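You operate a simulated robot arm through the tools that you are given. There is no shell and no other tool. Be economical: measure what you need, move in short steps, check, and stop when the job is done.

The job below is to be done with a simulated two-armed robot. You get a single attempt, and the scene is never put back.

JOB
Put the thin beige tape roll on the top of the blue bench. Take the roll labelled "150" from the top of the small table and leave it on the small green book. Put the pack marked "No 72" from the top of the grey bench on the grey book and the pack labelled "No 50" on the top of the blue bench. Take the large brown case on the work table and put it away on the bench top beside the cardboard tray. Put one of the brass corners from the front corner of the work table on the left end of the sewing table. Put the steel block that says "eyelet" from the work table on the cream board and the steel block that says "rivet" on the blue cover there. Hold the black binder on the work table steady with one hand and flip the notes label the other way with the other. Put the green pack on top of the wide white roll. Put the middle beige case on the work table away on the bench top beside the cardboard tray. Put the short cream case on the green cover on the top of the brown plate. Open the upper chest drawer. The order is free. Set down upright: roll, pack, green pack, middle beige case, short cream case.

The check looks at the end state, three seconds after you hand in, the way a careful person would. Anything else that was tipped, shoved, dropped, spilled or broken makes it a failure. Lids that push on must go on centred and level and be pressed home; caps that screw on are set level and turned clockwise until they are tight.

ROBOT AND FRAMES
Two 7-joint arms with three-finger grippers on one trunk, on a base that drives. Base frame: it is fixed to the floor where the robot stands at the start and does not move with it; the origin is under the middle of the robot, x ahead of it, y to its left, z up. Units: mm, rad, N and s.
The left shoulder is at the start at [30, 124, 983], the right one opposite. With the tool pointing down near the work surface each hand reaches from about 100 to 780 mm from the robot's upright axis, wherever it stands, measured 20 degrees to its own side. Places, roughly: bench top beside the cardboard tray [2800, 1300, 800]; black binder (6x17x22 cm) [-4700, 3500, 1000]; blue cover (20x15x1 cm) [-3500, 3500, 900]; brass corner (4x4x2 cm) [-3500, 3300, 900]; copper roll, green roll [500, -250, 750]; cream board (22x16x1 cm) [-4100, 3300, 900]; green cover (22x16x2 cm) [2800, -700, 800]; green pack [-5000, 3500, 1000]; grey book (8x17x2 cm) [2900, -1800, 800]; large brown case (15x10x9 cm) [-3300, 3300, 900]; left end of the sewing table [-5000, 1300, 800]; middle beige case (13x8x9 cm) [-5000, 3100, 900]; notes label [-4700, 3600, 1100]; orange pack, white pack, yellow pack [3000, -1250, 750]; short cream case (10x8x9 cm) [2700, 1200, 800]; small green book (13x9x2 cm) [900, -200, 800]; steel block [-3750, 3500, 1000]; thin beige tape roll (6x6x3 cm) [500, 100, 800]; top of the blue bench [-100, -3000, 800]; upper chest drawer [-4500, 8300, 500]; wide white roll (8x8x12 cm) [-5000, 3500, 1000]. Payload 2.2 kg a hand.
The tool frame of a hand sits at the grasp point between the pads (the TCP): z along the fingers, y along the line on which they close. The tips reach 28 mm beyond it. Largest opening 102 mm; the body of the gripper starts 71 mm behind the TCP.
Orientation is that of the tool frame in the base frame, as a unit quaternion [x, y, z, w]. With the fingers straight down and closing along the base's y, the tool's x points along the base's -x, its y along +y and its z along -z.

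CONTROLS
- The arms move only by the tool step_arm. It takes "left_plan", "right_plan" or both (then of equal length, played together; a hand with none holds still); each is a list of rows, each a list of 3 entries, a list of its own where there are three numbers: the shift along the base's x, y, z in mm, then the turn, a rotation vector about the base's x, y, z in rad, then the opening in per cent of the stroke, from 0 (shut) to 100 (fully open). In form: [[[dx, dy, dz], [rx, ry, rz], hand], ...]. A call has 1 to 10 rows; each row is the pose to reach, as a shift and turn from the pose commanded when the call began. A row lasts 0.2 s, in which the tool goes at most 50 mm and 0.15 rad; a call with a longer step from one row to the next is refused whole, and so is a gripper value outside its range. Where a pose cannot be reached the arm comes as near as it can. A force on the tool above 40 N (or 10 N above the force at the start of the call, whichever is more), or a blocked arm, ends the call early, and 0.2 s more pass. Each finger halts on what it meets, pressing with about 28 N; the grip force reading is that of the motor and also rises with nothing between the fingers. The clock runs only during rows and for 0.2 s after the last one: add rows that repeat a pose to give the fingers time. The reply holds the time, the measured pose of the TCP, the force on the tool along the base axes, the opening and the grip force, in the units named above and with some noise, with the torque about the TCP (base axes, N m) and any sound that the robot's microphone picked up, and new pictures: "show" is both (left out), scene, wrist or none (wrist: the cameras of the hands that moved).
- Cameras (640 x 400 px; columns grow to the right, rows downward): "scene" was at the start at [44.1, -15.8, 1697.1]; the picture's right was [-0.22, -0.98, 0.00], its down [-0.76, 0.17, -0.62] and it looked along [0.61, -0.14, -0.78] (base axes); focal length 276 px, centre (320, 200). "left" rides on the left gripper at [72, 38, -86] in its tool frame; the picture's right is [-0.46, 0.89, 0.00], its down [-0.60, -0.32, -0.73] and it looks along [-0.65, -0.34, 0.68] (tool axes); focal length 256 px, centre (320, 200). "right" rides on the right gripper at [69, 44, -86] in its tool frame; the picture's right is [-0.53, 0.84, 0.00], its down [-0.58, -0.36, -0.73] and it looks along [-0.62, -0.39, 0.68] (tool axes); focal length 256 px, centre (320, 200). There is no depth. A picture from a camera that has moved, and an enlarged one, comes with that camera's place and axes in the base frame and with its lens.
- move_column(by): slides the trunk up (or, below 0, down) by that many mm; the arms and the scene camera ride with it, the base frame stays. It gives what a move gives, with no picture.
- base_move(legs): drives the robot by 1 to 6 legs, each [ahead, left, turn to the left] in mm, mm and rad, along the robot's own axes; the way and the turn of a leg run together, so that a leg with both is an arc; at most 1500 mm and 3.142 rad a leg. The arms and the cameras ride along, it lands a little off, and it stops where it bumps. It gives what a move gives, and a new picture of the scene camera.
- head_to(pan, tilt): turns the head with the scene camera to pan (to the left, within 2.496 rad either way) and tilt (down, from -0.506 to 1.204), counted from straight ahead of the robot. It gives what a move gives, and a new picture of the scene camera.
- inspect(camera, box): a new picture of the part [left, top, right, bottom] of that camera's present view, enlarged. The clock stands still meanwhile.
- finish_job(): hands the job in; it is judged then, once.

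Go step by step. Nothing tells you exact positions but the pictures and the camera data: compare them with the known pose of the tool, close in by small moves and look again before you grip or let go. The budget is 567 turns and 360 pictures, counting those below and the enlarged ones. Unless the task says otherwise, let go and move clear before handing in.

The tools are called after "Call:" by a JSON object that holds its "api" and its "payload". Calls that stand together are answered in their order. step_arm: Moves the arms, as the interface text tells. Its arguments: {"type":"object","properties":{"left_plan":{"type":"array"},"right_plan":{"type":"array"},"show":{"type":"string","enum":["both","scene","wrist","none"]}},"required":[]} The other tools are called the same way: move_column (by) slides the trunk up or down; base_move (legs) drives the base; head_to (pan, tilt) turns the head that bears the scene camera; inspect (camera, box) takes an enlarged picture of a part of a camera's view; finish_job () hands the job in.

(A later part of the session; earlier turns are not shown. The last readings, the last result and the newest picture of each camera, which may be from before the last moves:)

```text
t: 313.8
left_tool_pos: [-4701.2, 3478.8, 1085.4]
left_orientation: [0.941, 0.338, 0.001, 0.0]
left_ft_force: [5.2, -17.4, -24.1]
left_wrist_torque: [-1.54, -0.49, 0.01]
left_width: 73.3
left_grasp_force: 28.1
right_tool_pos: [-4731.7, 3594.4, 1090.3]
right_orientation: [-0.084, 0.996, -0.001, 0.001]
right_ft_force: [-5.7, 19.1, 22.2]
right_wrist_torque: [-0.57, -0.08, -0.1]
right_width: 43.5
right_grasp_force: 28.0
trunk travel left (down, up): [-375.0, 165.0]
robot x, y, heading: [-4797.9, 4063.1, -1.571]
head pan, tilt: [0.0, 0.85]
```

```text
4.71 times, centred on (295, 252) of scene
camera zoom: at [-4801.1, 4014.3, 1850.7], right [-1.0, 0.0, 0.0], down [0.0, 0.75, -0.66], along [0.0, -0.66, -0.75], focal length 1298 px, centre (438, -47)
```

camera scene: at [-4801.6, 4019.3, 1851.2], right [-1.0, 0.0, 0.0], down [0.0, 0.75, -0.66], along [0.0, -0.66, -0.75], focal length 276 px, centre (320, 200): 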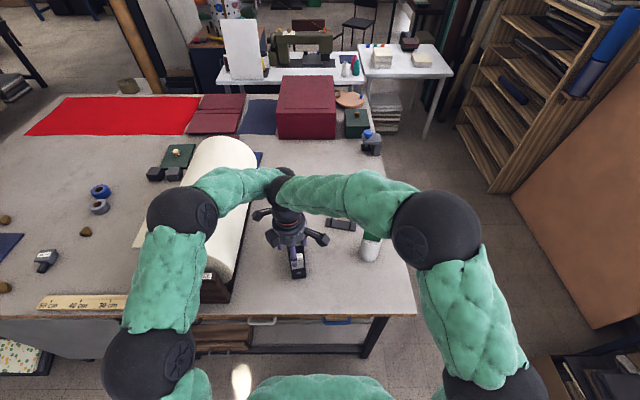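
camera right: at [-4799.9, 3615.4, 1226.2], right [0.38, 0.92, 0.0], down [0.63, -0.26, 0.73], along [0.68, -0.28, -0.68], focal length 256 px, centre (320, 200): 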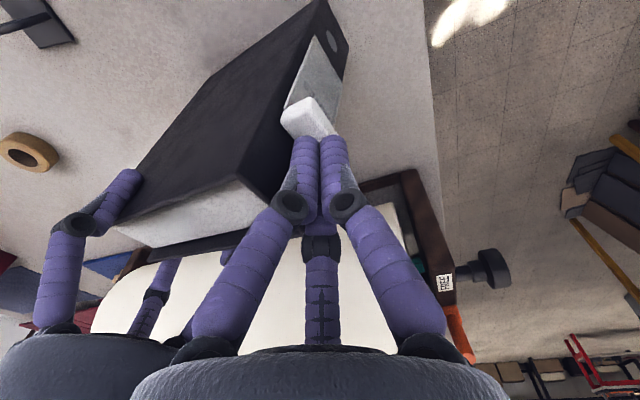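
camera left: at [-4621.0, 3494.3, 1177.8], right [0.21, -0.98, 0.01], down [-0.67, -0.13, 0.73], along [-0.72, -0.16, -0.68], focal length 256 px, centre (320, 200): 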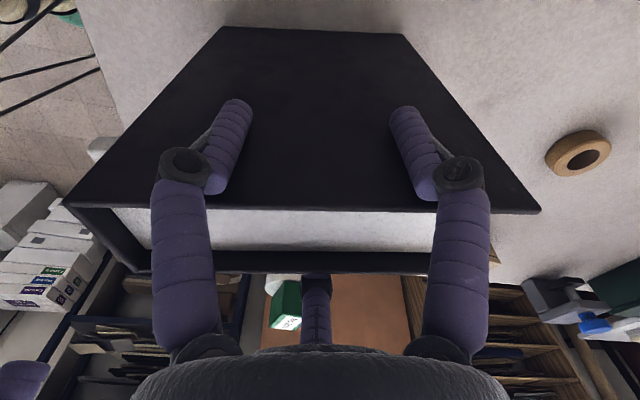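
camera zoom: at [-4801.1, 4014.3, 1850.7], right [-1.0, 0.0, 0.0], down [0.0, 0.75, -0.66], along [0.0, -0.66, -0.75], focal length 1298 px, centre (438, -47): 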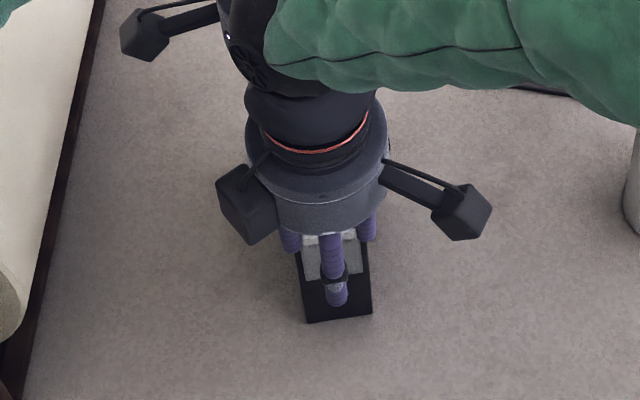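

Seated. I open the right hand and back it out upward and toward me.

Call:
{"api": "step_arm", "payload": {"right_plan": [[[0, 3, 4], [0, 0, 0], 30], [[0, 5, 5], [0, 0, 0], 60], [[0, 6, 6], [0, 0, 0], 70], [[0, 10, 30], [0, 0, 0], 70], [[0, 20, 70], [0, 0, 0], 70], [[0, 45, 110], [0, 0, 0], 70], [[-40, 70, 120], [0, 0, 0], 70], [[-80, 90, 130], [0, 0, 0], 70], [[-120, 110, 130], [0, 0, 0], 70]], "show": "none"}}

Call:
{"api": "inspect", "payload": {"camera": "scene", "box": [245, 190, 335, 295]}}

Call:
{"api": "inspect", "payload": {"camera": "left", "box": [0, 0, 640, 400]}}

```text
t: 315.8
left_tool_pos: [-4703.2, 3478.0, 1087.1]
left_orientation: [0.941, 0.338, 0.001, 0.001]
left_ft_force: [-1.0, -0.1, -4.5]
left_wrist_torque: [-0.03, -0.07, 0.01]
left_width: 73.3
left_grasp_force: 28.2
right_tool_pos: [-4854.8, 3708.4, 1219.1]
right_orientation: [-0.085, 0.996, 0.0, 0.001]
right_ft_force: [-0.6, -0.4, 0.2]
right_wrist_torque: [-0.02, -0.02, 0.0]
right_width: 71.5
right_grasp_force: 0.0
trunk travel left (down, up): [-375.0, 165.0]
robot x, y, heading: [-4803.5, 4060.8, -1.576]
head pan, tilt: [0.0, 0.85]
```

```text
3.81 times, centred on (290, 242) of scene
camera zoom: at [-4802.9, 4015.3, 1850.7], right [-1.0, 0.0, 0.0], down [0.0, 0.75, -0.66], along [0.0, -0.66, -0.75], focal length 1051 px, centre (434, 38)
```

zoom: 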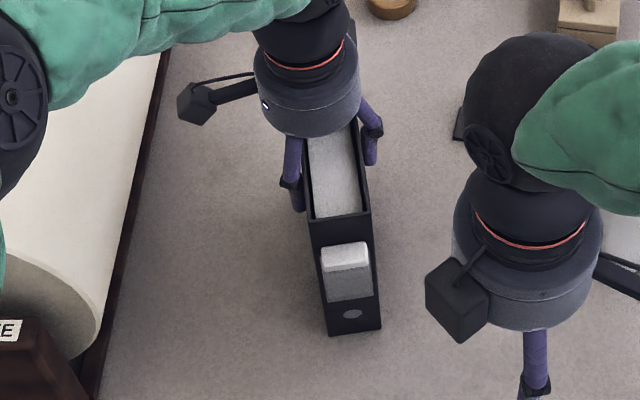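

```text
1.00 times, centred on (320, 200) of left (not enlarged: the box is as wide or as high as the picture)
camera zoom: at [-4622.2, 3494.0, 1172.6], right [0.2, -0.98, 0.0], down [-0.67, -0.14, 0.73], along [-0.71, -0.15, -0.68], focal length 256 px, centre (320, 200)
```

zoom: 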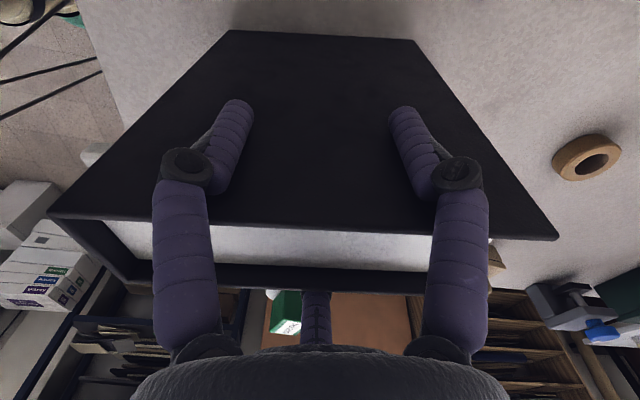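

The label is seated. I let the binder settle and release it with the left hand, rising straight up.

Call:
{"api": "step_arm", "payload": {"left_plan": [[[0, 0, -2], [0, 0, 0], 0], [[0, 0, -3], [0, 0, 0], 65], [[0, 0, -3], [0, 0, 0], 85], [[0, 0, -3], [0, 0, 0], 100], [[0, 0, -3], [0, 0, 0], 100], [[0, 0, 30], [0, 0, 0], 100], [[0, 0, 75], [0, 0, 0], 100], [[0, 0, 120], [0, 0, 0], 100], [[0, 0, 150], [0, 0, 0], 100]], "show": "wrist"}}

Call:
{"api": "inspect", "payload": {"camera": "scene", "box": [225, 150, 435, 295]}}

```text
t: 317.8
left_tool_pos: [-4701.6, 3477.7, 1237.1]
left_orientation: [0.941, 0.338, 0.0, 0.0]
left_ft_force: [0.8, 0.0, 0.3]
left_wrist_torque: [-0.02, 0.02, 0.0]
left_width: 101.8
left_grasp_force: 0.1
right_tool_pos: [-4853.3, 3707.2, 1220.4]
right_orientation: [-0.084, 0.996, -0.001, 0.0]
right_ft_force: [0.0, 0.6, 0.4]
right_wrist_torque: [0.02, -0.01, 0.02]
right_width: 71.5
right_grasp_force: 0.0
trunk travel left (down, up): [-375.0, 165.0]
robot x, y, heading: [-4799.5, 4060.2, -1.569]
head pan, tilt: [0.0, 0.85]
camera left: at [-4620.6, 3493.2, 1323.0], right [0.2, -0.98, 0.0], down [-0.67, -0.14, 0.73], along [-0.71, -0.15, -0.68], focal length 256 px, centre (320, 200)
```

left: 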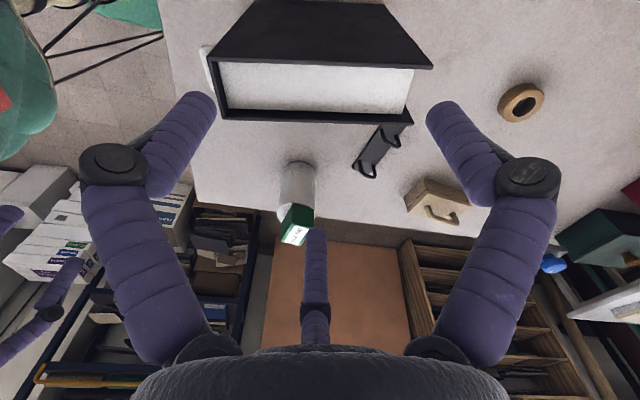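

```text
2.76 times, centred on (330, 222) of scene
camera zoom: at [-4800.9, 4014.6, 1850.7], right [-1.0, 0.0, 0.0], down [0.0, 0.75, -0.66], along [0.0, -0.66, -0.75], focal length 761 px, centre (292, 138)
```

zoom: 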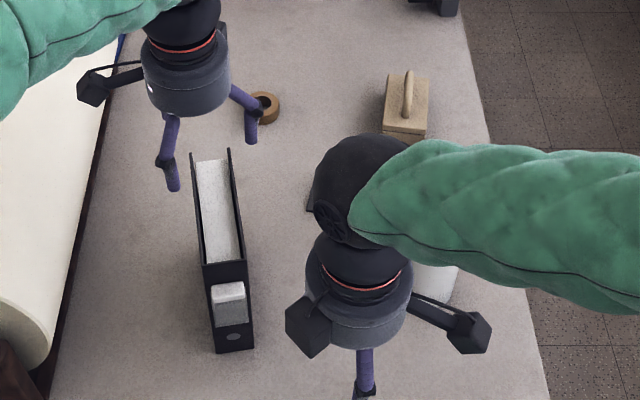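

The binder stands properly with its label home. Next: brass corner and brown case at the east end. I tuck both hands and drive back along the aisle.

Call:
{"api": "step_arm", "payload": {"left_plan": [[[5, 45, 10], [0, 0, -0.1], 100], [[15, 90, 20], [0, 0, -0.2], 100], [[25, 135, 20], [0, 0, -0.3], 100], [[35, 180, 20], [0, 0, -0.4], 100], [[45, 225, 20], [0, 0, -0.5], 100], [[55, 265, 20], [0, 0, -0.6], 100], [[60, 280, 20], [0, 0, -0.69], 100]], "right_plan": [[[-10, 10, 0], [0, 0, 0], 100], [[-30, 20, 0], [0, 0, 0], 100], [[-60, 30, 0], [0, 0, 0], 100], [[-90, 40, 0], [0, 0, 0], 100], [[-100, 50, 0], [0, 0, 0], 100], [[-110, 60, 0], [0, 0, 0], 100], [[-120, 60, 0], [0, 0, 0], 100]], "show": "none"}}

Call:
{"api": "base_move", "payload": {"legs": [[-110, 0, 0], [0, 1310, 0], [110, 0, 0]]}}

Call:
{"api": "head_to", "payload": {"pan": 0.0, "tilt": 0.95}}

```text
t: 319.4
left_tool_pos: [-4640.8, 3758.4, 1256.3]
left_orientation: [1.0, -0.001, 0.0, 0.001]
left_ft_force: [-0.2, -0.4, 0.7]
left_wrist_torque: [0.0, 0.04, 0.01]
left_width: 102.2
left_grasp_force: 0.2
right_tool_pos: [-4972.1, 3765.5, 1218.6]
right_orientation: [-0.085, 0.996, -0.001, 0.001]
right_ft_force: [0.2, -0.2, 0.4]
right_wrist_torque: [-0.02, -0.01, -0.01]
right_width: 102.0
right_grasp_force: 0.1
trunk travel left (down, up): [-375.0, 165.0]
robot x, y, heading: [-4799.7, 4060.7, -1.576]
head pan, tilt: [0.0, 0.85]
```

```text
t: 327.6
left_tool_pos: [-3313.7, 3770.8, 1257.0]
left_orientation: [1.0, 0.01, 0.001, 0.001]
left_ft_force: [-0.4, 0.1, -0.2]
left_wrist_torque: [0.04, -0.03, 0.04]
left_width: 102.0
left_grasp_force: 0.0
right_tool_pos: [-3645.8, 3770.4, 1219.0]
right_orientation: [-0.095, 0.995, -0.001, 0.001]
right_ft_force: [0.2, 0.3, -0.1]
right_wrist_torque: [0.03, 0.01, 0.0]
right_width: 101.9
right_grasp_force: 0.0
trunk travel left (down, up): [-375.0, 165.0]
robot x, y, heading: [-3477.8, 4069.1, -1.551]
head pan, tilt: [0.0, 0.85]
camera scene: at [-3480.1, 4022.3, 1850.7], right [-1.0, -0.02, 0.0], down [-0.01, 0.75, -0.66], along [0.01, -0.66, -0.75], focal length 276 px, centre (320, 200)
```

scene: 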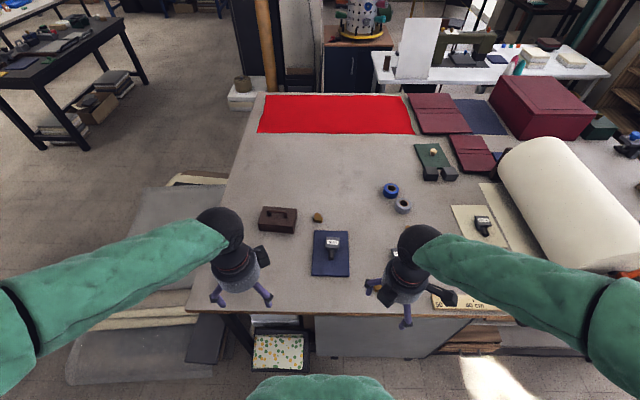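

```text
t: 328.3
left_tool_pos: [-3314.8, 3770.7, 1257.3]
left_orientation: [1.0, 0.01, 0.0, 0.002]
left_ft_force: [0.0, 0.5, 0.2]
left_wrist_torque: [0.04, 0.0, 0.0]
left_width: 102.1
left_grasp_force: 0.0
right_tool_pos: [-3645.7, 3771.9, 1217.6]
right_orientation: [-0.095, 0.995, -0.002, 0.001]
right_ft_force: [0.0, -0.6, -0.7]
right_wrist_torque: [0.02, 0.03, 0.03]
right_width: 101.9
right_grasp_force: 0.0
trunk travel left (down, up): [-375.0, 165.0]
robot x, y, heading: [-3480.7, 4067.2, -1.551]
head pan, tilt: [0.0, 0.949]
camera scene: at [-3480.1, 4027.9, 1843.2], right [-1.0, -0.02, 0.0], down [-0.01, 0.81, -0.58], along [0.01, -0.58, -0.81], focal length 276 px, centre (320, 200)
```

scene: 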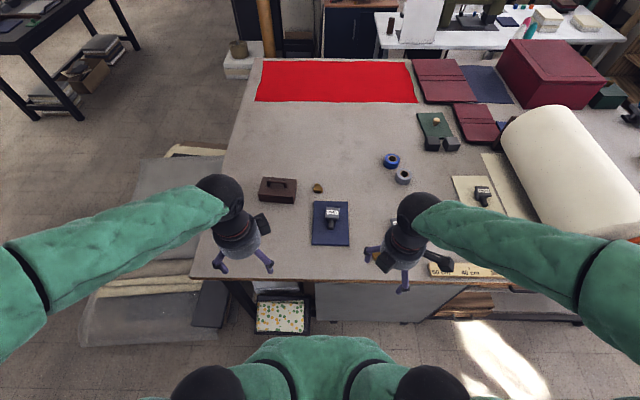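

I move a little closer, then send the left hand over the brown case's handle (about [-3293,3315]) and the right over the near brass corner (about [-3684,3596]).

Call:
{"api": "base_move", "payload": {"legs": [[25, 50, -0.02]]}}

Call:
{"api": "step_arm", "payload": {"left_plan": [[[-5, -45, -10], [0, 0, 0], 100], [[-8, -90, -20], [0, 0, 0], 100], [[-12, -135, -30], [0, 0, 0], 100], [[-16, -180, -40], [0, 0, 0], 100], [[-20, -225, -60], [0, 0, 0], 100], [[-24, -270, -80], [0, 0, 0], 100], [[-28, -310, -100], [0, 0, 0], 100], [[-28, -350, -125], [0, 0, 0], 100], [[-28, -390, -150], [0, 0, 0], 100], [[-28, -425, -170], [0, 0, 0], 100]], "right_plan": [[[-10, -20, -20], [0, 0, 0], 100], [[-25, -40, -45], [0, 0, 0], 100], [[-40, -60, -70], [0, 0, 0], 100], [[-55, -85, -100], [0, 0, 0], 100], [[-70, -110, -130], [0, 0, 0], 100], [[-85, -135, -160], [0, 0, 0], 100], [[-90, -150, -190], [0, 0, 0], 100], [[-90, -150, -215], [0, 0, 0], 100], [[-90, -150, -215], [0, 0, 0], 100], [[-90, -150, -215], [0, 0, 0], 100]], "show": "both"}}

```text
t: 329.2
left_tool_pos: [-3268.4, 3741.9, 1257.0]
left_orientation: [1.0, 0.0, -0.002, 0.001]
left_ft_force: [1.2, -0.6, -0.5]
left_wrist_torque: [0.01, 0.07, -0.01]
left_width: 102.3
left_grasp_force: 0.0
right_tool_pos: [-3600.7, 3749.2, 1219.3]
right_orientation: [-0.085, 0.996, 0.001, 0.0]
right_ft_force: [-0.4, 0.4, -0.4]
right_wrist_torque: [0.03, 0.06, 0.0]
right_width: 101.9
right_grasp_force: 0.0
trunk travel left (down, up): [-375.0, 165.0]
robot x, y, heading: [-3430.8, 4045.3, -1.573]
head pan, tilt: [0.0, 0.949]
camera scene: at [-3429.2, 4003.1, 1843.1], right [-1.0, 0.0, 0.0], down [0.0, 0.81, -0.58], along [0.0, -0.58, -0.81], focal length 276 px, centre (320, 200)
```

scene: 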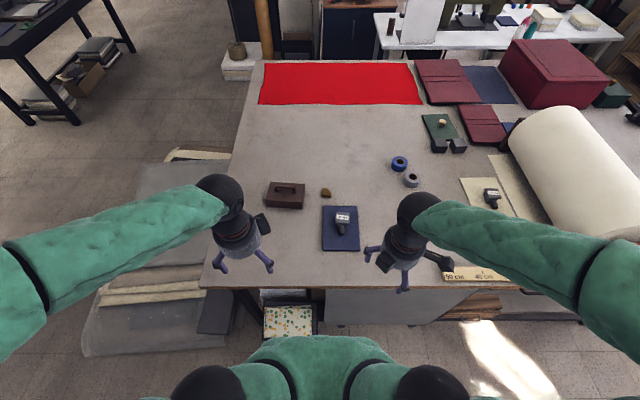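

```text
t: 331.4
left_tool_pos: [-3298.5, 3314.8, 1084.5]
left_orientation: [1.0, 0.001, 0.0, 0.001]
left_ft_force: [0.1, -0.2, 1.7]
left_wrist_torque: [0.07, 0.0, 0.0]
left_width: 102.2
left_grasp_force: 0.0
right_tool_pos: [-3692.6, 3596.0, 1003.6]
right_orientation: [-0.085, 0.996, 0.0, 0.002]
right_ft_force: [0.3, 0.4, 1.0]
right_wrist_torque: [0.02, -0.02, 0.02]
right_width: 102.0
right_grasp_force: 0.1
trunk travel left (down, up): [-375.0, 165.0]
robot x, y, heading: [-3432.6, 4048.5, -1.567]
head pan, tilt: [0.0, 0.949]
camera scene: at [-3431.6, 4001.4, 1843.1], right [-1.0, 0.0, 0.0], down [0.0, 0.81, -0.58], along [0.0, -0.58, -0.81], focal length 276 px, centre (320, 200)
camera right: at [-3766.6, 3629.9, 1089.7], right [0.38, 0.92, 0.0], down [0.63, -0.26, 0.73], along [0.68, -0.28, -0.68], focal length 256 px, centre (320, 200)
camera left: at [-3225.7, 3276.2, 1171.3], right [-0.46, -0.89, 0.0], down [-0.6, 0.32, 0.73], along [-0.65, 0.34, -0.68], focal length 256 px, centre (320, 200)
```

scene: 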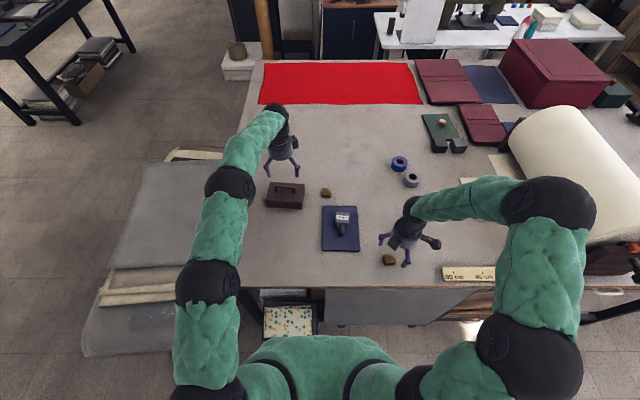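
right: 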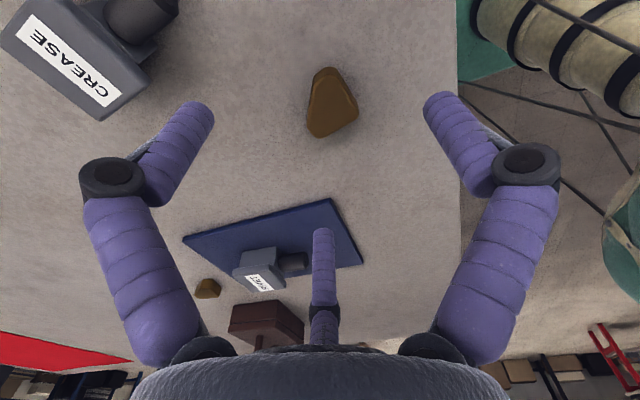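
left: 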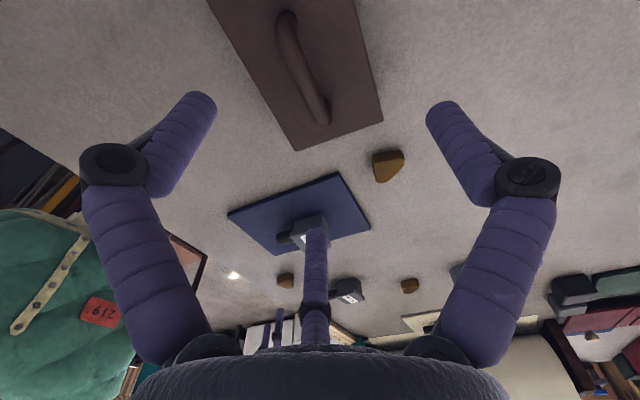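

I close in on both: brass centre (-3679,3603), brown handle centre (-3290,3321) turned about 10°.

Call:
{"api": "step_arm", "payload": {"left_plan": [[[4, 3, -15], [0, 0, -0.09], 100], [[8, 7, -35], [0, 0, -0.175], 100], [[8, 7, -50], [0, 0, -0.175], 90], [[8, 7, -50], [0, 0, -0.175], 80]], "right_plan": [[[7, 4, -20], [0, 0, 0], 100], [[13, 7, -40], [0, 0, 0], 100], [[13, 7, -55], [0, 0, 0], 90], [[13, 7, -55], [0, 0, 0], 80]], "show": "wrist"}}

```text
t: 332.4
left_tool_pos: [-3291.1, 3324.1, 1037.3]
left_orientation: [0.996, -0.087, 0.0, 0.001]
left_ft_force: [0.2, -0.4, 0.2]
left_wrist_torque: [-0.01, 0.03, 0.02]
left_width: 81.8
left_grasp_force: 0.0
right_tool_pos: [-3678.2, 3607.2, 948.8]
right_orientation: [-0.086, 0.996, -0.002, 0.001]
right_ft_force: [-0.1, 0.2, 0.2]
right_wrist_torque: [0.01, 0.01, 0.04]
right_width: 81.6
right_grasp_force: 0.0
trunk travel left (down, up): [-375.0, 165.0]
robot x, y, heading: [-3431.4, 4043.4, -1.576]
head pan, tilt: [0.0, 0.949]
camera right: at [-3753.8, 3639.2, 1035.8], right [0.38, 0.92, 0.0], down [0.63, -0.26, 0.73], along [0.68, -0.28, -0.68], focal length 256 px, centre (320, 200)
camera left: at [-3225.2, 3273.5, 1122.4], right [-0.61, -0.79, 0.0], down [-0.54, 0.42, 0.73], along [-0.58, 0.45, -0.68], focal length 256 px, centre (320, 200)
```

right: 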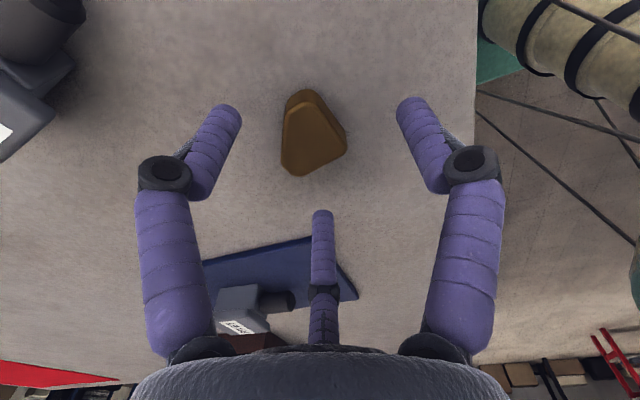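
left: 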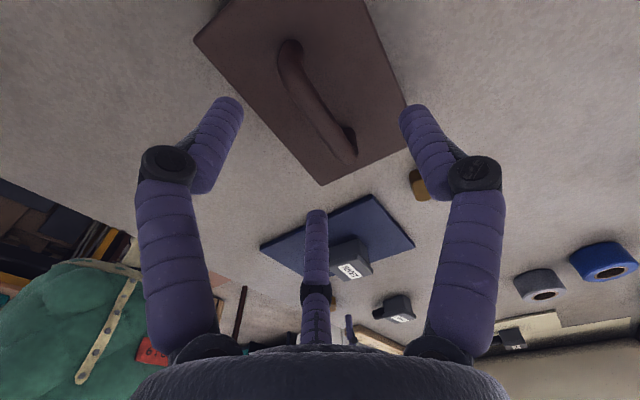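

Both look centred. I lower: left to 980 around the handle bar, right to 929 around the brass piece, and close both.

Call:
{"api": "step_arm", "payload": {"left_plan": [[[5, -2, -20], [0, 0, 0], 80], [[5, -2, -45], [0, 0, 0], 80], [[5, -2, -57], [0, 0, 0], 75], [[5, -2, -57], [0, 0, 0], 60], [[5, -2, -57], [0, 0, 0], 45], [[5, -2, -57], [0, 0, 0], 30], [[5, -2, -57], [0, 0, 0], 15], [[5, -2, -57], [0, 0, 0], 5], [[5, -2, -57], [0, 0, 0], 0]], "right_plan": [[[1, -4, -10], [0, 0, 0], 80], [[1, -4, -19], [0, 0, 0], 75], [[1, -4, -19], [0, 0, 0], 65], [[1, -4, -19], [0, 0, 0], 55], [[1, -4, -19], [0, 0, 0], 45], [[1, -4, -19], [0, 0, 0], 35], [[1, -4, -19], [0, 0, 0], 25], [[1, -4, -19], [0, 0, 0], 15], [[1, -4, -19], [0, 0, 0], 15]], "show": "wrist"}}

```text
t: 334.4
left_tool_pos: [-3283.8, 3323.2, 980.1]
left_orientation: [0.996, -0.088, 0.0, 0.001]
left_ft_force: [0.0, -0.6, -0.1]
left_wrist_torque: [0.01, -0.01, 0.01]
left_width: 20.8
left_grasp_force: 28.3
right_tool_pos: [-3678.2, 3602.9, 928.0]
right_orientation: [-0.086, 0.996, 0.0, 0.0]
right_ft_force: [-0.7, -0.5, 0.7]
right_wrist_torque: [0.03, 0.02, 0.05]
right_width: 32.9
right_grasp_force: 28.0
trunk travel left (down, up): [-375.0, 165.0]
robot x, y, heading: [-3430.1, 4046.1, -1.57]
head pan, tilt: [0.0, 0.949]
camera right: at [-3752.7, 3635.3, 1016.2], right [0.38, 0.92, 0.0], down [0.63, -0.26, 0.73], along [0.68, -0.28, -0.68], focal length 256 px, centre (320, 200)
camera left: at [-3220.2, 3271.0, 1065.2], right [-0.61, -0.79, 0.0], down [-0.54, 0.42, 0.73], along [-0.58, 0.45, -0.68], focal length 256 px, centre (320, 200)
```

right: 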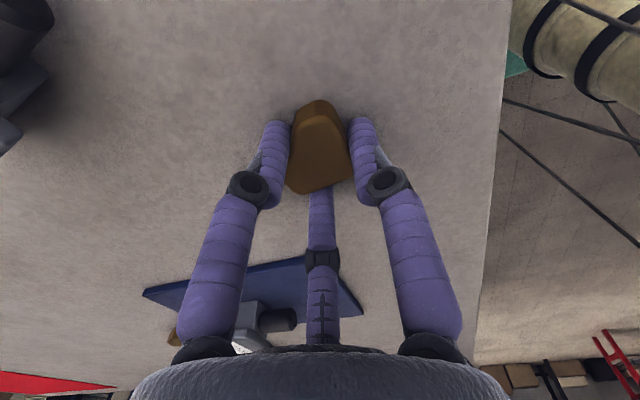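
left: 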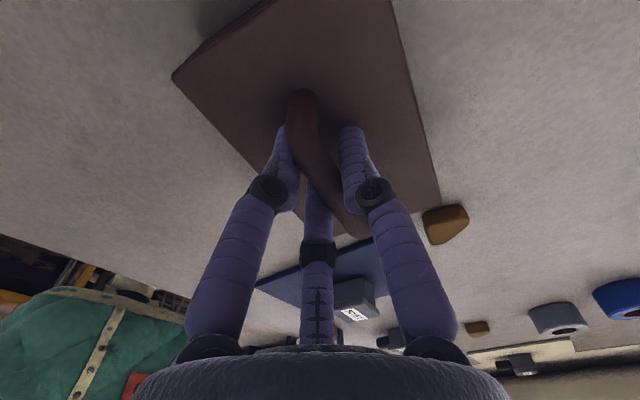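

Both gripped well. Lift both slowly.

Call:
{"api": "step_arm", "payload": {"left_plan": [[[0, 0, 5], [0, 0, 0], 0], [[0, 0, 12], [0, 0, 0], 0], [[0, 0, 25], [0, 0, 0], 0], [[0, 0, 45], [0, 0, 0], 0], [[0, 0, 70], [0, 0, 0], 0], [[0, 0, 95], [0, 0, 0], 0], [[0, 0, 120], [0, 0, 0], 0], [[0, 0, 120], [0, 0, 0], 0]], "right_plan": [[[0, 0, 5], [0, 0, 0], 10], [[0, 0, 20], [0, 0, 0], 10], [[0, 0, 45], [0, 0, 0], 10], [[0, 0, 80], [0, 0, 0], 10], [[0, 0, 120], [0, 0, 0], 10], [[0, 0, 160], [0, 0, 0], 10], [[0, 0, 200], [0, 0, 0], 10], [[0, 0, 200], [0, 0, 0], 10]], "show": "both"}}

```text
t: 336.2
left_tool_pos: [-3284.6, 3321.5, 1098.5]
left_orientation: [0.996, -0.087, 0.0, 0.0]
left_ft_force: [0.2, -0.5, -1.6]
left_wrist_torque: [0.02, 0.0, 0.0]
left_width: 20.9
left_grasp_force: 27.8
right_tool_pos: [-3678.8, 3602.2, 1130.1]
right_orientation: [-0.085, 0.996, 0.001, 0.001]
right_ft_force: [-0.3, 0.2, 0.4]
right_wrist_torque: [0.02, -0.02, 0.02]
right_width: 32.9
right_grasp_force: 27.6
trunk travel left (down, up): [-375.0, 165.0]
robot x, y, heading: [-3433.3, 4047.1, -1.569]
head pan, tilt: [0.0, 0.949]
camera scene: at [-3431.2, 4002.2, 1843.0], right [-1.0, 0.0, 0.0], down [0.0, 0.81, -0.58], along [0.0, -0.58, -0.81], focal length 276 px, centre (320, 200)
camera right: at [-3753.0, 3633.9, 1216.2], right [0.38, 0.92, 0.0], down [0.63, -0.26, 0.73], along [0.68, -0.28, -0.68], focal length 256 px, centre (320, 200)
camera left: at [-3220.2, 3270.2, 1183.9], right [-0.61, -0.79, 0.0], down [-0.54, 0.42, 0.73], along [-0.58, 0.45, -0.68], focal length 256 px, centre (320, 200)
```

scene: 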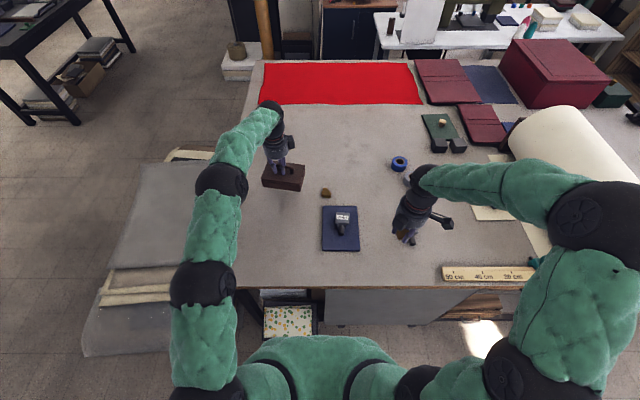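
right: 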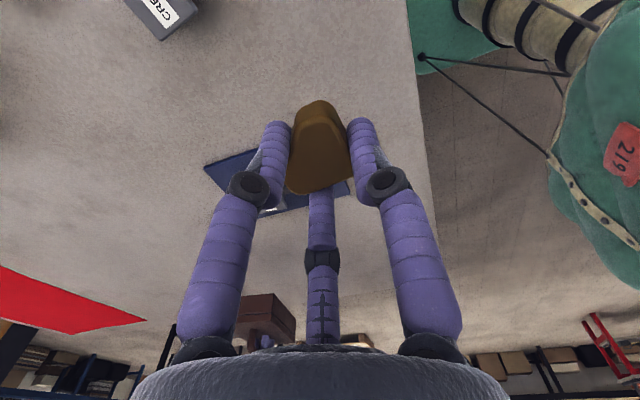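
left: 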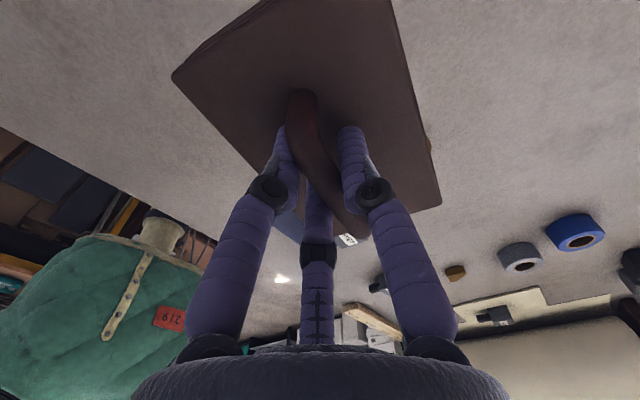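

Both are held. I tuck the arms and drive west around the end of the table, looking before going down the far side.

Call:
{"api": "step_arm", "payload": {"left_plan": [[[0, 45, 5], [0, 0, 0], 0], [[0, 90, 10], [0, 0, 0], 0], [[0, 135, 15], [0, 0, 0], 0], [[0, 180, 20], [0, 0, 0], 0], [[0, 225, 25], [0, 0, 0], 0], [[0, 270, 30], [0, 0, 0], 0], [[0, 315, 30], [0, 0, 0], 0], [[0, 350, 30], [0, 0, 0], 0]], "right_plan": [[[15, 30, 0], [0, 0, 0], 10], [[30, 60, 0], [0, 0, 0], 10], [[45, 90, 0], [0, 0, 0], 10], [[60, 120, 0], [0, 0, 0], 10], [[70, 140, 0], [0, 0, 0], 10], [[70, 140, 0], [0, 0, 0], 10], [[70, 140, 0], [0, 0, 0], 10], [[70, 140, 0], [0, 0, 0], 10]], "show": "none"}}

Call:
{"api": "base_move", "payload": {"legs": [[-120, 0, 0], [0, -1500, 0], [0, -650, 0]]}}

Call:
{"api": "head_to", "payload": {"pan": 0.0, "tilt": 0.5}}

```text
t: 338.0
left_tool_pos: [-3284.4, 3675.2, 1131.1]
left_orientation: [0.996, -0.087, -0.001, 0.001]
left_ft_force: [-0.8, 0.9, -1.5]
left_wrist_torque: [0.04, -0.02, -0.03]
left_width: 20.7
left_grasp_force: 27.5
right_tool_pos: [-3607.5, 3744.0, 1129.6]
right_orientation: [-0.085, 0.996, -0.001, 0.002]
right_ft_force: [0.2, 0.5, -0.8]
right_wrist_torque: [-0.02, 0.0, -0.03]
right_width: 32.7
right_grasp_force: 28.0
trunk travel left (down, up): [-375.0, 165.0]
robot x, y, heading: [-3432.0, 4049.4, -1.573]
head pan, tilt: [0.0, 0.949]
```

```text
t: 349.5
left_tool_pos: [-5435.7, 3820.2, 1130.9]
left_orientation: [0.995, -0.096, 0.0, 0.001]
left_ft_force: [-0.5, -1.2, -2.5]
left_wrist_torque: [0.0, -0.04, 0.03]
left_width: 20.5
left_grasp_force: 28.1
right_tool_pos: [-5756.8, 3895.6, 1129.3]
right_orientation: [-0.077, 0.997, -0.001, 0.001]
right_ft_force: [-0.1, 0.1, 0.5]
right_wrist_torque: [-0.02, 0.03, -0.01]
right_width: 32.3
right_grasp_force: 28.1
trunk travel left (down, up): [-375.0, 165.0]
robot x, y, heading: [-5575.4, 4199.0, -1.587]
head pan, tilt: [0.0, 0.949]
camera scene: at [-5576.5, 4153.6, 1843.2], right [-1.0, 0.02, 0.0], down [0.01, 0.81, -0.58], along [-0.01, -0.58, -0.81], focal length 276 px, centre (320, 200)
```

scene: 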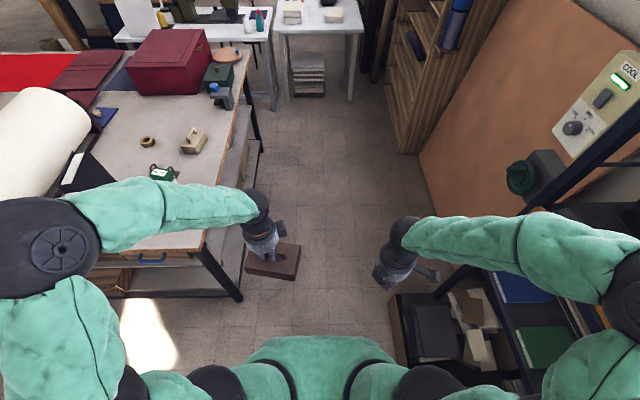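

```text
t: 350.4
left_tool_pos: [-5435.7, 3820.3, 1130.8]
left_orientation: [0.995, -0.095, 0.0, 0.001]
left_ft_force: [0.2, 0.3, -2.0]
left_wrist_torque: [0.01, -0.04, 0.02]
left_width: 20.7
left_grasp_force: 27.6
right_tool_pos: [-5755.6, 3895.9, 1128.8]
right_orientation: [-0.077, 0.997, -0.001, 0.001]
right_ft_force: [-0.3, -0.1, -0.2]
right_wrist_torque: [-0.01, -0.04, 0.02]
right_width: 32.2
right_grasp_force: 27.3
trunk travel left (down, up): [-375.0, 165.0]
robot x, y, heading: [-5576.0, 4196.6, -1.588]
head pan, tilt: [0.0, 0.499]
camera scene: at [-5576.2, 4135.4, 1880.6], right [-1.0, 0.02, 0.0], down [0.01, 0.48, -0.88], along [-0.02, -0.88, -0.48], focal length 276 px, centre (320, 200)
```

scene: 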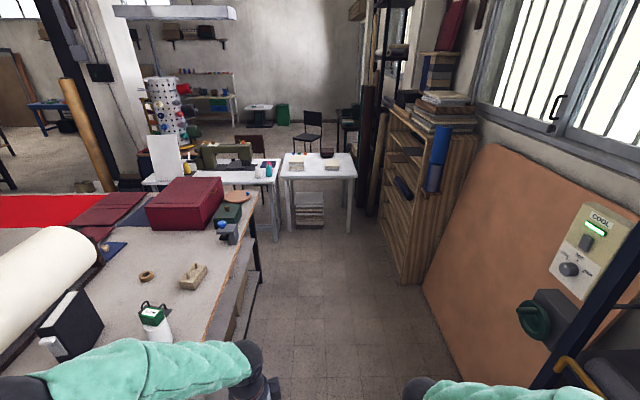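

The way south along the table's west end is open but the bookshelf is near, so I stretch the arms forward to draw the elbows in and drive down.

Call:
{"api": "step_arm", "payload": {"left_plan": [[[0, -45, 0], [0, 0, 0], 0], [[0, -90, 0], [0, 0, 0], 0], [[0, -135, 0], [0, 0, 0], 0], [[0, -180, 0], [0, 0, 0], 0], [[0, -220, 0], [0, 0, 0], 0], [[0, -220, 0], [0, 0, 0], 0]], "right_plan": [[[5, -48, 0], [0, 0, 0], 10], [[10, -96, 0], [0, 0, 0], 10], [[15, -144, 0], [0, 0, 0], 10], [[20, -192, 0], [0, 0, 0], 10], [[25, -240, 0], [0, 0, 0], 10], [[30, -285, 0], [0, 0, 0], 10]], "show": "none"}}

Call:
{"api": "base_move", "payload": {"legs": [[0, 0, 0.017], [1300, 0, 0], [600, 0, 0]]}}

Call:
{"api": "head_to", "payload": {"pan": 0.3, "tilt": 0.9}}

```text
t: 351.8
left_tool_pos: [-5433.4, 3598.0, 1131.5]
left_orientation: [0.996, -0.094, 0.0, 0.0]
left_ft_force: [-0.7, 0.6, -2.5]
left_wrist_torque: [0.03, -0.05, -0.02]
left_width: 20.7
left_grasp_force: 27.8
right_tool_pos: [-5726.5, 3610.0, 1129.4]
right_orientation: [-0.077, 0.997, 0.0, 0.001]
right_ft_force: [0.4, -0.2, -0.8]
right_wrist_torque: [0.01, -0.03, -0.04]
right_width: 32.4
right_grasp_force: 28.0
trunk travel left (down, up): [-375.0, 165.0]
robot x, y, heading: [-5578.9, 4193.3, -1.589]
head pan, tilt: [0.0, 0.499]
```

```text
t: 361.6
left_tool_pos: [-5416.3, 1706.3, 1130.6]
left_orientation: [0.996, -0.085, -0.001, 0.001]
left_ft_force: [0.5, -0.3, -1.8]
left_wrist_torque: [0.04, -0.05, 0.03]
left_width: 20.6
left_grasp_force: 27.9
right_tool_pos: [-5708.2, 1710.3, 1129.9]
right_orientation: [-0.087, 0.996, -0.001, 0.002]
right_ft_force: [-0.4, -0.2, 0.2]
right_wrist_torque: [-0.03, 0.02, 0.01]
right_width: 32.0
right_grasp_force: 28.2
trunk travel left (down, up): [-375.0, 165.0]
robot x, y, heading: [-5567.4, 2299.0, -1.568]
head pan, tilt: [0.0, 0.499]
camera scene: at [-5569.9, 2237.8, 1880.6], right [-1.0, 0.0, 0.0], down [0.0, 0.48, -0.88], along [0.0, -0.88, -0.48], focal length 276 px, centre (320, 200)
```

scene: 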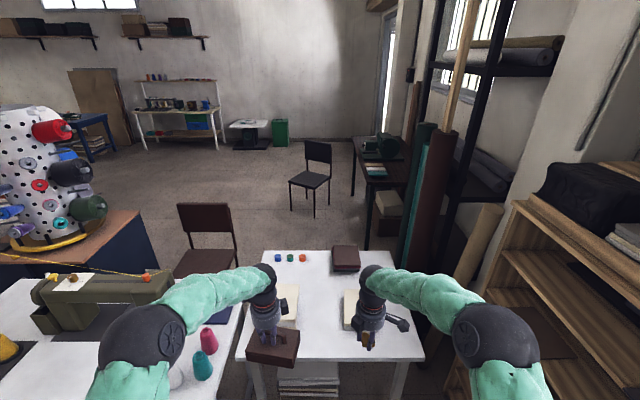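

```text
t: 362.5
left_tool_pos: [-5416.3, 1705.8, 1130.1]
left_orientation: [0.996, -0.086, 0.0, 0.0]
left_ft_force: [-0.1, -0.9, -2.3]
left_wrist_torque: [0.01, -0.03, 0.0]
left_width: 20.6
left_grasp_force: 28.5
right_tool_pos: [-5709.6, 1710.9, 1130.3]
right_orientation: [-0.088, 0.996, -0.001, 0.001]
right_ft_force: [0.5, 0.3, -0.7]
right_wrist_torque: [0.02, 0.0, 0.01]
right_width: 32.2
right_grasp_force: 27.8
trunk travel left (down, up): [-375.0, 165.0]
robot x, y, heading: [-5570.4, 2298.0, -1.571]
head pan, tilt: [0.3, 0.901]
camera scene: at [-5547.7, 2257.5, 1846.8], right [-0.95, -0.3, 0.0], down [-0.23, 0.75, -0.62], along [0.18, -0.59, -0.78], focal length 276 px, centre (320, 200)
```

scene: 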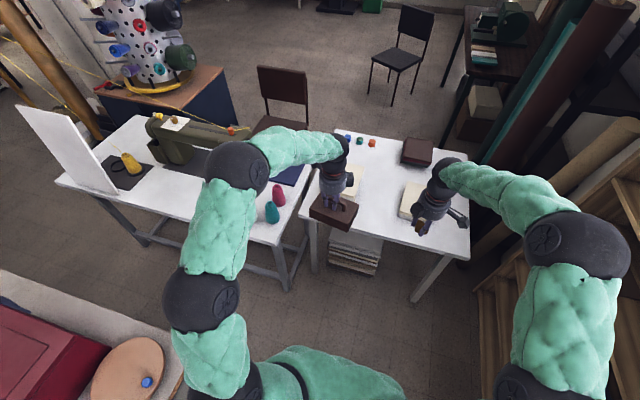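

The sewing table's west (left) end has a free strip at about (-5155,1525) beside the spools. I move in and turn toward it.

Call:
{"api": "base_move", "payload": {"legs": [[150, 30, 0], [0, 0, 0.6]]}}

Call:
{"api": "head_to", "payload": {"pan": -0.1, "tilt": 0.95}}

```text
t: 365.5
left_tool_pos: [-5078.0, 1747.2, 1129.9]
left_orientation: [0.977, 0.213, 0.001, 0.001]
left_ft_force: [-0.9, -0.4, -2.2]
left_wrist_torque: [-0.02, 0.02, -0.01]
left_width: 20.7
left_grasp_force: 28.2
right_tool_pos: [-5323.9, 1585.1, 1129.3]
right_orientation: [-0.378, 0.926, 0.0, 0.0]
right_ft_force: [0.3, 0.5, -0.8]
right_wrist_torque: [0.01, 0.03, -0.03]
right_width: 32.5
right_grasp_force: 28.3
trunk travel left (down, up): [-375.0, 165.0]
robot x, y, heading: [-5541.2, 2151.0, -0.965]
head pan, tilt: [0.3, 0.901]
camera scene: at [-5496.8, 2127.8, 1846.8], right [-0.62, -0.78, 0.0], down [-0.62, 0.49, -0.62], along [0.49, -0.38, -0.78], focal length 276 px, centre (320, 200)
```

scene: 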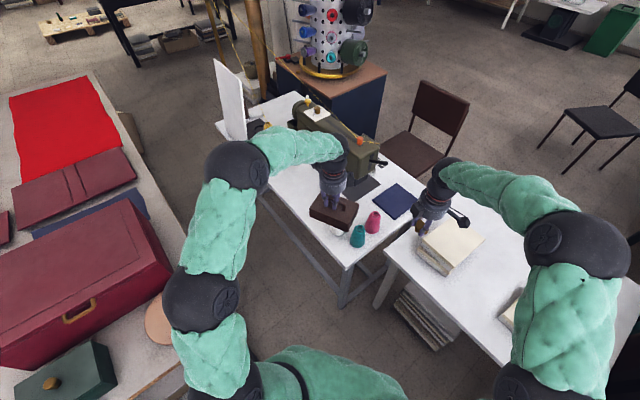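

```text
t: 366.4
left_tool_pos: [-5079.1, 1746.0, 1130.9]
left_orientation: [0.977, 0.213, 0.0, 0.001]
left_ft_force: [0.3, -0.7, -2.4]
left_wrist_torque: [0.04, -0.02, -0.01]
left_width: 20.6
left_grasp_force: 28.2
right_tool_pos: [-5322.3, 1585.2, 1129.9]
right_orientation: [-0.378, 0.926, -0.001, 0.0]
right_ft_force: [-0.5, -0.8, -0.4]
right_wrist_torque: [0.02, 0.0, -0.02]
right_width: 31.9
right_grasp_force: 28.3
trunk travel left (down, up): [-375.0, 165.0]
robot x, y, heading: [-5539.7, 2154.1, -0.967]
head pan, tilt: [-0.099, 0.949]
camera scene: at [-5521.3, 2110.7, 1843.2], right [-0.88, -0.48, 0.0], down [-0.39, 0.71, -0.58], along [0.28, -0.51, -0.81], focal length 276 px, centre (320, 200)
```

scene: 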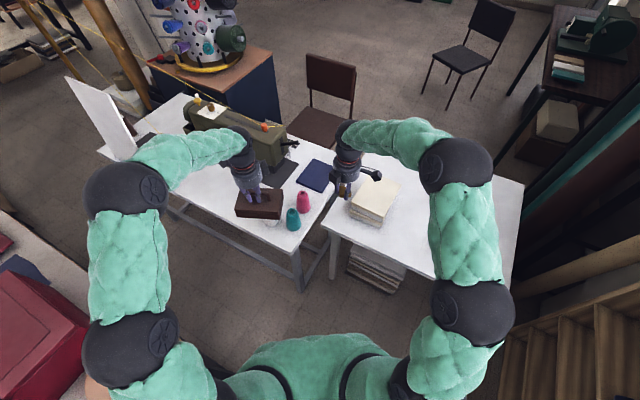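

I advance 60 mm, raise the left hand and lower the trunk for reach; target spot (-5158,1460).

Call:
{"api": "step_arm", "payload": {"left_plan": [[[0, 0, 40], [0, 0, 0], 0], [[0, 0, 80], [0, 0, 0], 0], [[0, 0, 120], [0, 0, 0], 0], [[0, 0, 120], [0, 0, 0], 0]], "show": "none"}}

Call:
{"api": "base_move", "payload": {"legs": [[60, 0, 0]]}}

Call:
{"api": "move_column", "payload": {"by": -130}}

Call:
{"api": "step_arm", "payload": {"right_plan": [[[25, -30, 0], [0, 0, 0], 10], [[50, -60, 0], [0, 0, 0], 10], [[75, -85, 0], [0, 0, 0], 10], [[100, -100, 0], [0, 0, 0], 10], [[130, -100, 0], [0, 0, 0], 10], [[130, -100, -40], [0, 0, 0], 10], [[130, -100, -40], [0, 0, 0], 10]], "show": "both"}}

```text
t: 367.4
left_tool_pos: [-5079.4, 1745.9, 1251.8]
left_orientation: [0.977, 0.214, 0.0, 0.0]
left_ft_force: [-0.3, 0.3, -1.0]
left_wrist_torque: [0.02, -0.03, -0.01]
left_width: 21.0
left_grasp_force: 27.5
right_tool_pos: [-5323.5, 1584.4, 1129.0]
right_orientation: [-0.377, 0.926, -0.001, 0.001]
right_ft_force: [0.9, 0.2, 0.1]
right_wrist_torque: [0.01, 0.03, 0.02]
right_width: 32.1
right_grasp_force: 27.8
trunk travel left (down, up): [-375.0, 165.0]
robot x, y, heading: [-5538.2, 2145.3, -0.969]
head pan, tilt: [-0.099, 0.949]
```

```text
t: 368.3
left_tool_pos: [-5044.2, 1696.8, 1250.6]
left_orientation: [0.977, 0.214, 0.0, 0.0]
left_ft_force: [0.4, -0.8, -2.2]
left_wrist_torque: [0.04, 0.03, -0.01]
left_width: 20.7
left_grasp_force: 27.8
right_tool_pos: [-5288.5, 1536.7, 1129.5]
right_orientation: [-0.378, 0.926, 0.0, 0.0]
right_ft_force: [-1.3, -0.9, -0.7]
right_wrist_torque: [0.02, 0.02, 0.01]
right_width: 32.1
right_grasp_force: 27.6
trunk travel left (down, up): [-375.0, 165.0]
robot x, y, heading: [-5507.3, 2102.0, -0.968]
head pan, tilt: [-0.099, 0.949]
camera scene: at [-5486.6, 2060.2, 1843.1], right [-0.88, -0.48, 0.0], down [-0.39, 0.71, -0.58], along [0.28, -0.51, -0.81], focal length 276 px, centre (320, 200)
```

scene: 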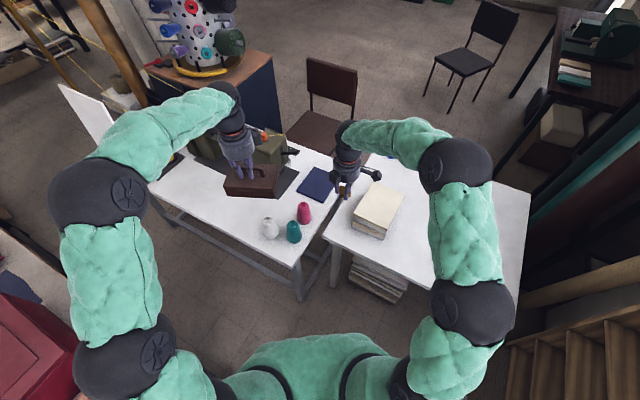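

```text
t: 369.9
left_tool_pos: [-5045.2, 1698.6, 1121.9]
left_orientation: [0.977, 0.213, 0.0, 0.001]
left_ft_force: [0.2, 0.9, -2.3]
left_wrist_torque: [0.0, -0.01, 0.02]
left_width: 20.9
left_grasp_force: 27.6
right_tool_pos: [-5289.9, 1536.5, 1000.0]
right_orientation: [-0.378, 0.926, 0.0, 0.001]
right_ft_force: [-0.1, 0.0, -0.3]
right_wrist_torque: [0.01, 0.0, 0.01]
right_width: 32.2
right_grasp_force: 28.0
trunk travel left (down, up): [-245.0, 295.0]
robot x, y, heading: [-5504.9, 2099.6, -0.968]
head pan, tilt: [-0.099, 0.949]
```

```text
t: 371.5
left_tool_pos: [-5044.8, 1699.4, 1119.2]
left_orientation: [0.977, 0.212, 0.0, 0.0]
left_ft_force: [1.1, 0.2, -1.7]
left_wrist_torque: [0.02, 0.01, 0.0]
left_width: 20.9
left_grasp_force: 27.9
right_tool_pos: [-5158.3, 1437.8, 959.8]
right_orientation: [-0.378, 0.926, 0.001, 0.001]
right_ft_force: [0.5, 0.6, 0.0]
right_wrist_torque: [-0.01, 0.01, -0.01]
right_width: 32.3
right_grasp_force: 28.5
trunk travel left (down, up): [-245.0, 295.0]
robot x, y, heading: [-5508.6, 2105.4, -0.962]
head pan, tilt: [-0.099, 0.949]
camera scene: at [-5487.6, 2062.8, 1713.2], right [-0.88, -0.48, 0.0], down [-0.39, 0.71, -0.58], along [0.28, -0.51, -0.81], focal length 276 px, centre (320, 200)
camera right: at [-5237.7, 1420.7, 1046.5], right [-0.21, 0.98, 0.0], down [0.67, 0.14, 0.73], along [0.72, 0.15, -0.68], focal length 256 px, centre (320, 200)
```

scene: 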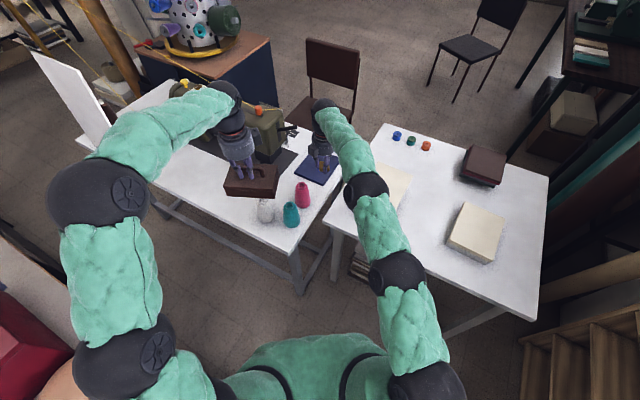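
right: 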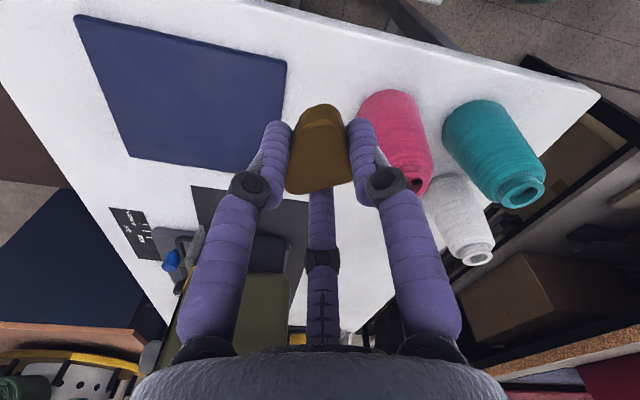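

The spot between the blue book and the spools near the edge is free. I shift 12 mm inward and lower the brass piece.

Call:
{"api": "step_arm", "payload": {"right_plan": [[[12, 0, -40], [0, 0, 0], 10], [[12, 0, -85], [0, 0, 0], 10], [[12, 0, -125], [0, 0, 0], 10], [[12, 0, -150], [0, 0, 0], 10], [[12, 0, -156], [0, 0, 0], 10], [[12, 0, -156], [0, 0, 0], 10]], "show": "wrist"}}

```text
t: 372.9
left_tool_pos: [-5046.0, 1699.6, 1121.1]
left_orientation: [0.977, 0.213, 0.001, 0.0]
left_ft_force: [-0.3, 1.0, -2.1]
left_wrist_torque: [0.0, 0.01, -0.01]
left_width: 20.5
left_grasp_force: 28.2
right_tool_pos: [-5155.3, 1446.5, 808.5]
right_orientation: [-0.377, 0.926, -0.004, 0.002]
right_ft_force: [0.9, 1.4, 10.7]
right_wrist_torque: [0.11, 0.03, -0.02]
right_width: 32.1
right_grasp_force: 27.9
right hand out of reach, approached as far as the arm can: row 2, 3, 4, 5, 6
trunk travel left (down, up): [-245.0, 295.0]
robot x, y, heading: [-5507.2, 2098.6, -0.963]
head pan, tilt: [-0.099, 0.949]
camera right: at [-5234.6, 1430.1, 895.8], right [-0.21, 0.98, 0.0], down [0.66, 0.15, 0.73], along [0.72, 0.15, -0.68], focal length 256 px, centre (320, 200)
```

right: 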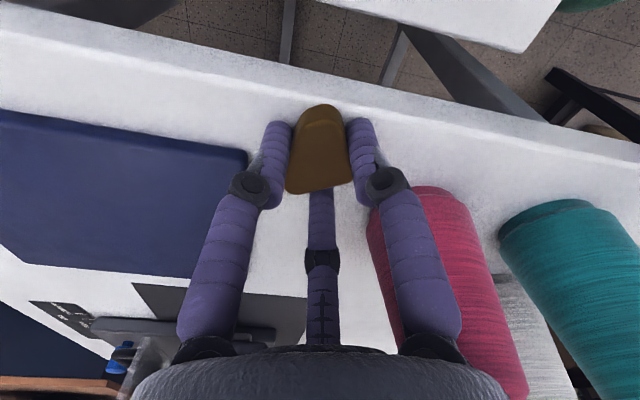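

It touches the table. I open just enough and rise straight up.

Call:
{"api": "step_arm", "payload": {"right_plan": [[[0, 0, 0], [0, 0, 0], 36], [[0, 0, 0], [0, 0, 0], 42], [[0, 0, 0], [0, 0, 0], 44], [[0, 0, 20], [0, 0, 0], 44], [[0, 0, 60], [0, 0, 0], 44], [[0, 0, 105], [0, 0, 0], 44], [[-10, 15, 150], [0, 0, 0], 44], [[-30, 30, 190], [0, 0, 0], 44]], "show": "wrist"}}

```text
t: 374.7
left_tool_pos: [-5046.2, 1699.1, 1120.0]
left_orientation: [0.977, 0.213, 0.001, 0.0]
left_ft_force: [0.2, 0.1, -1.5]
left_wrist_torque: [0.04, 0.0, 0.04]
left_width: 20.9
left_grasp_force: 28.1
right_tool_pos: [-5186.7, 1477.7, 995.2]
right_orientation: [-0.379, 0.925, 0.0, 0.0]
right_ft_force: [-0.5, -0.2, -0.6]
right_wrist_torque: [-0.05, -0.03, -0.03]
right_width: 45.0
right_grasp_force: 0.2
trunk travel left (down, up): [-245.0, 295.0]
robot x, y, heading: [-5508.3, 2101.2, -0.968]
head pan, tilt: [-0.099, 0.949]
camera right: at [-5265.5, 1462.4, 1081.8], right [-0.21, 0.98, 0.0], down [0.67, 0.14, 0.73], along [0.72, 0.16, -0.68], focal length 256 px, centre (320, 200)
```

right: 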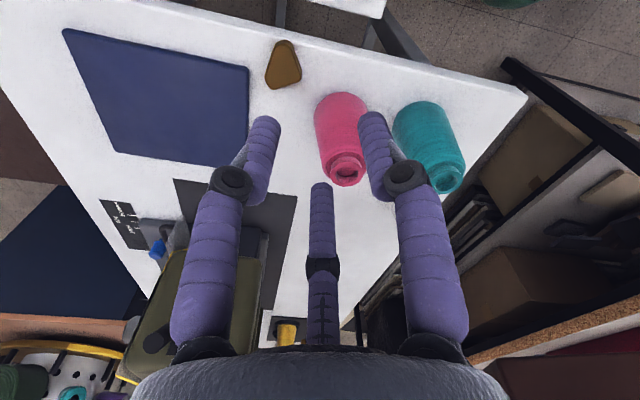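

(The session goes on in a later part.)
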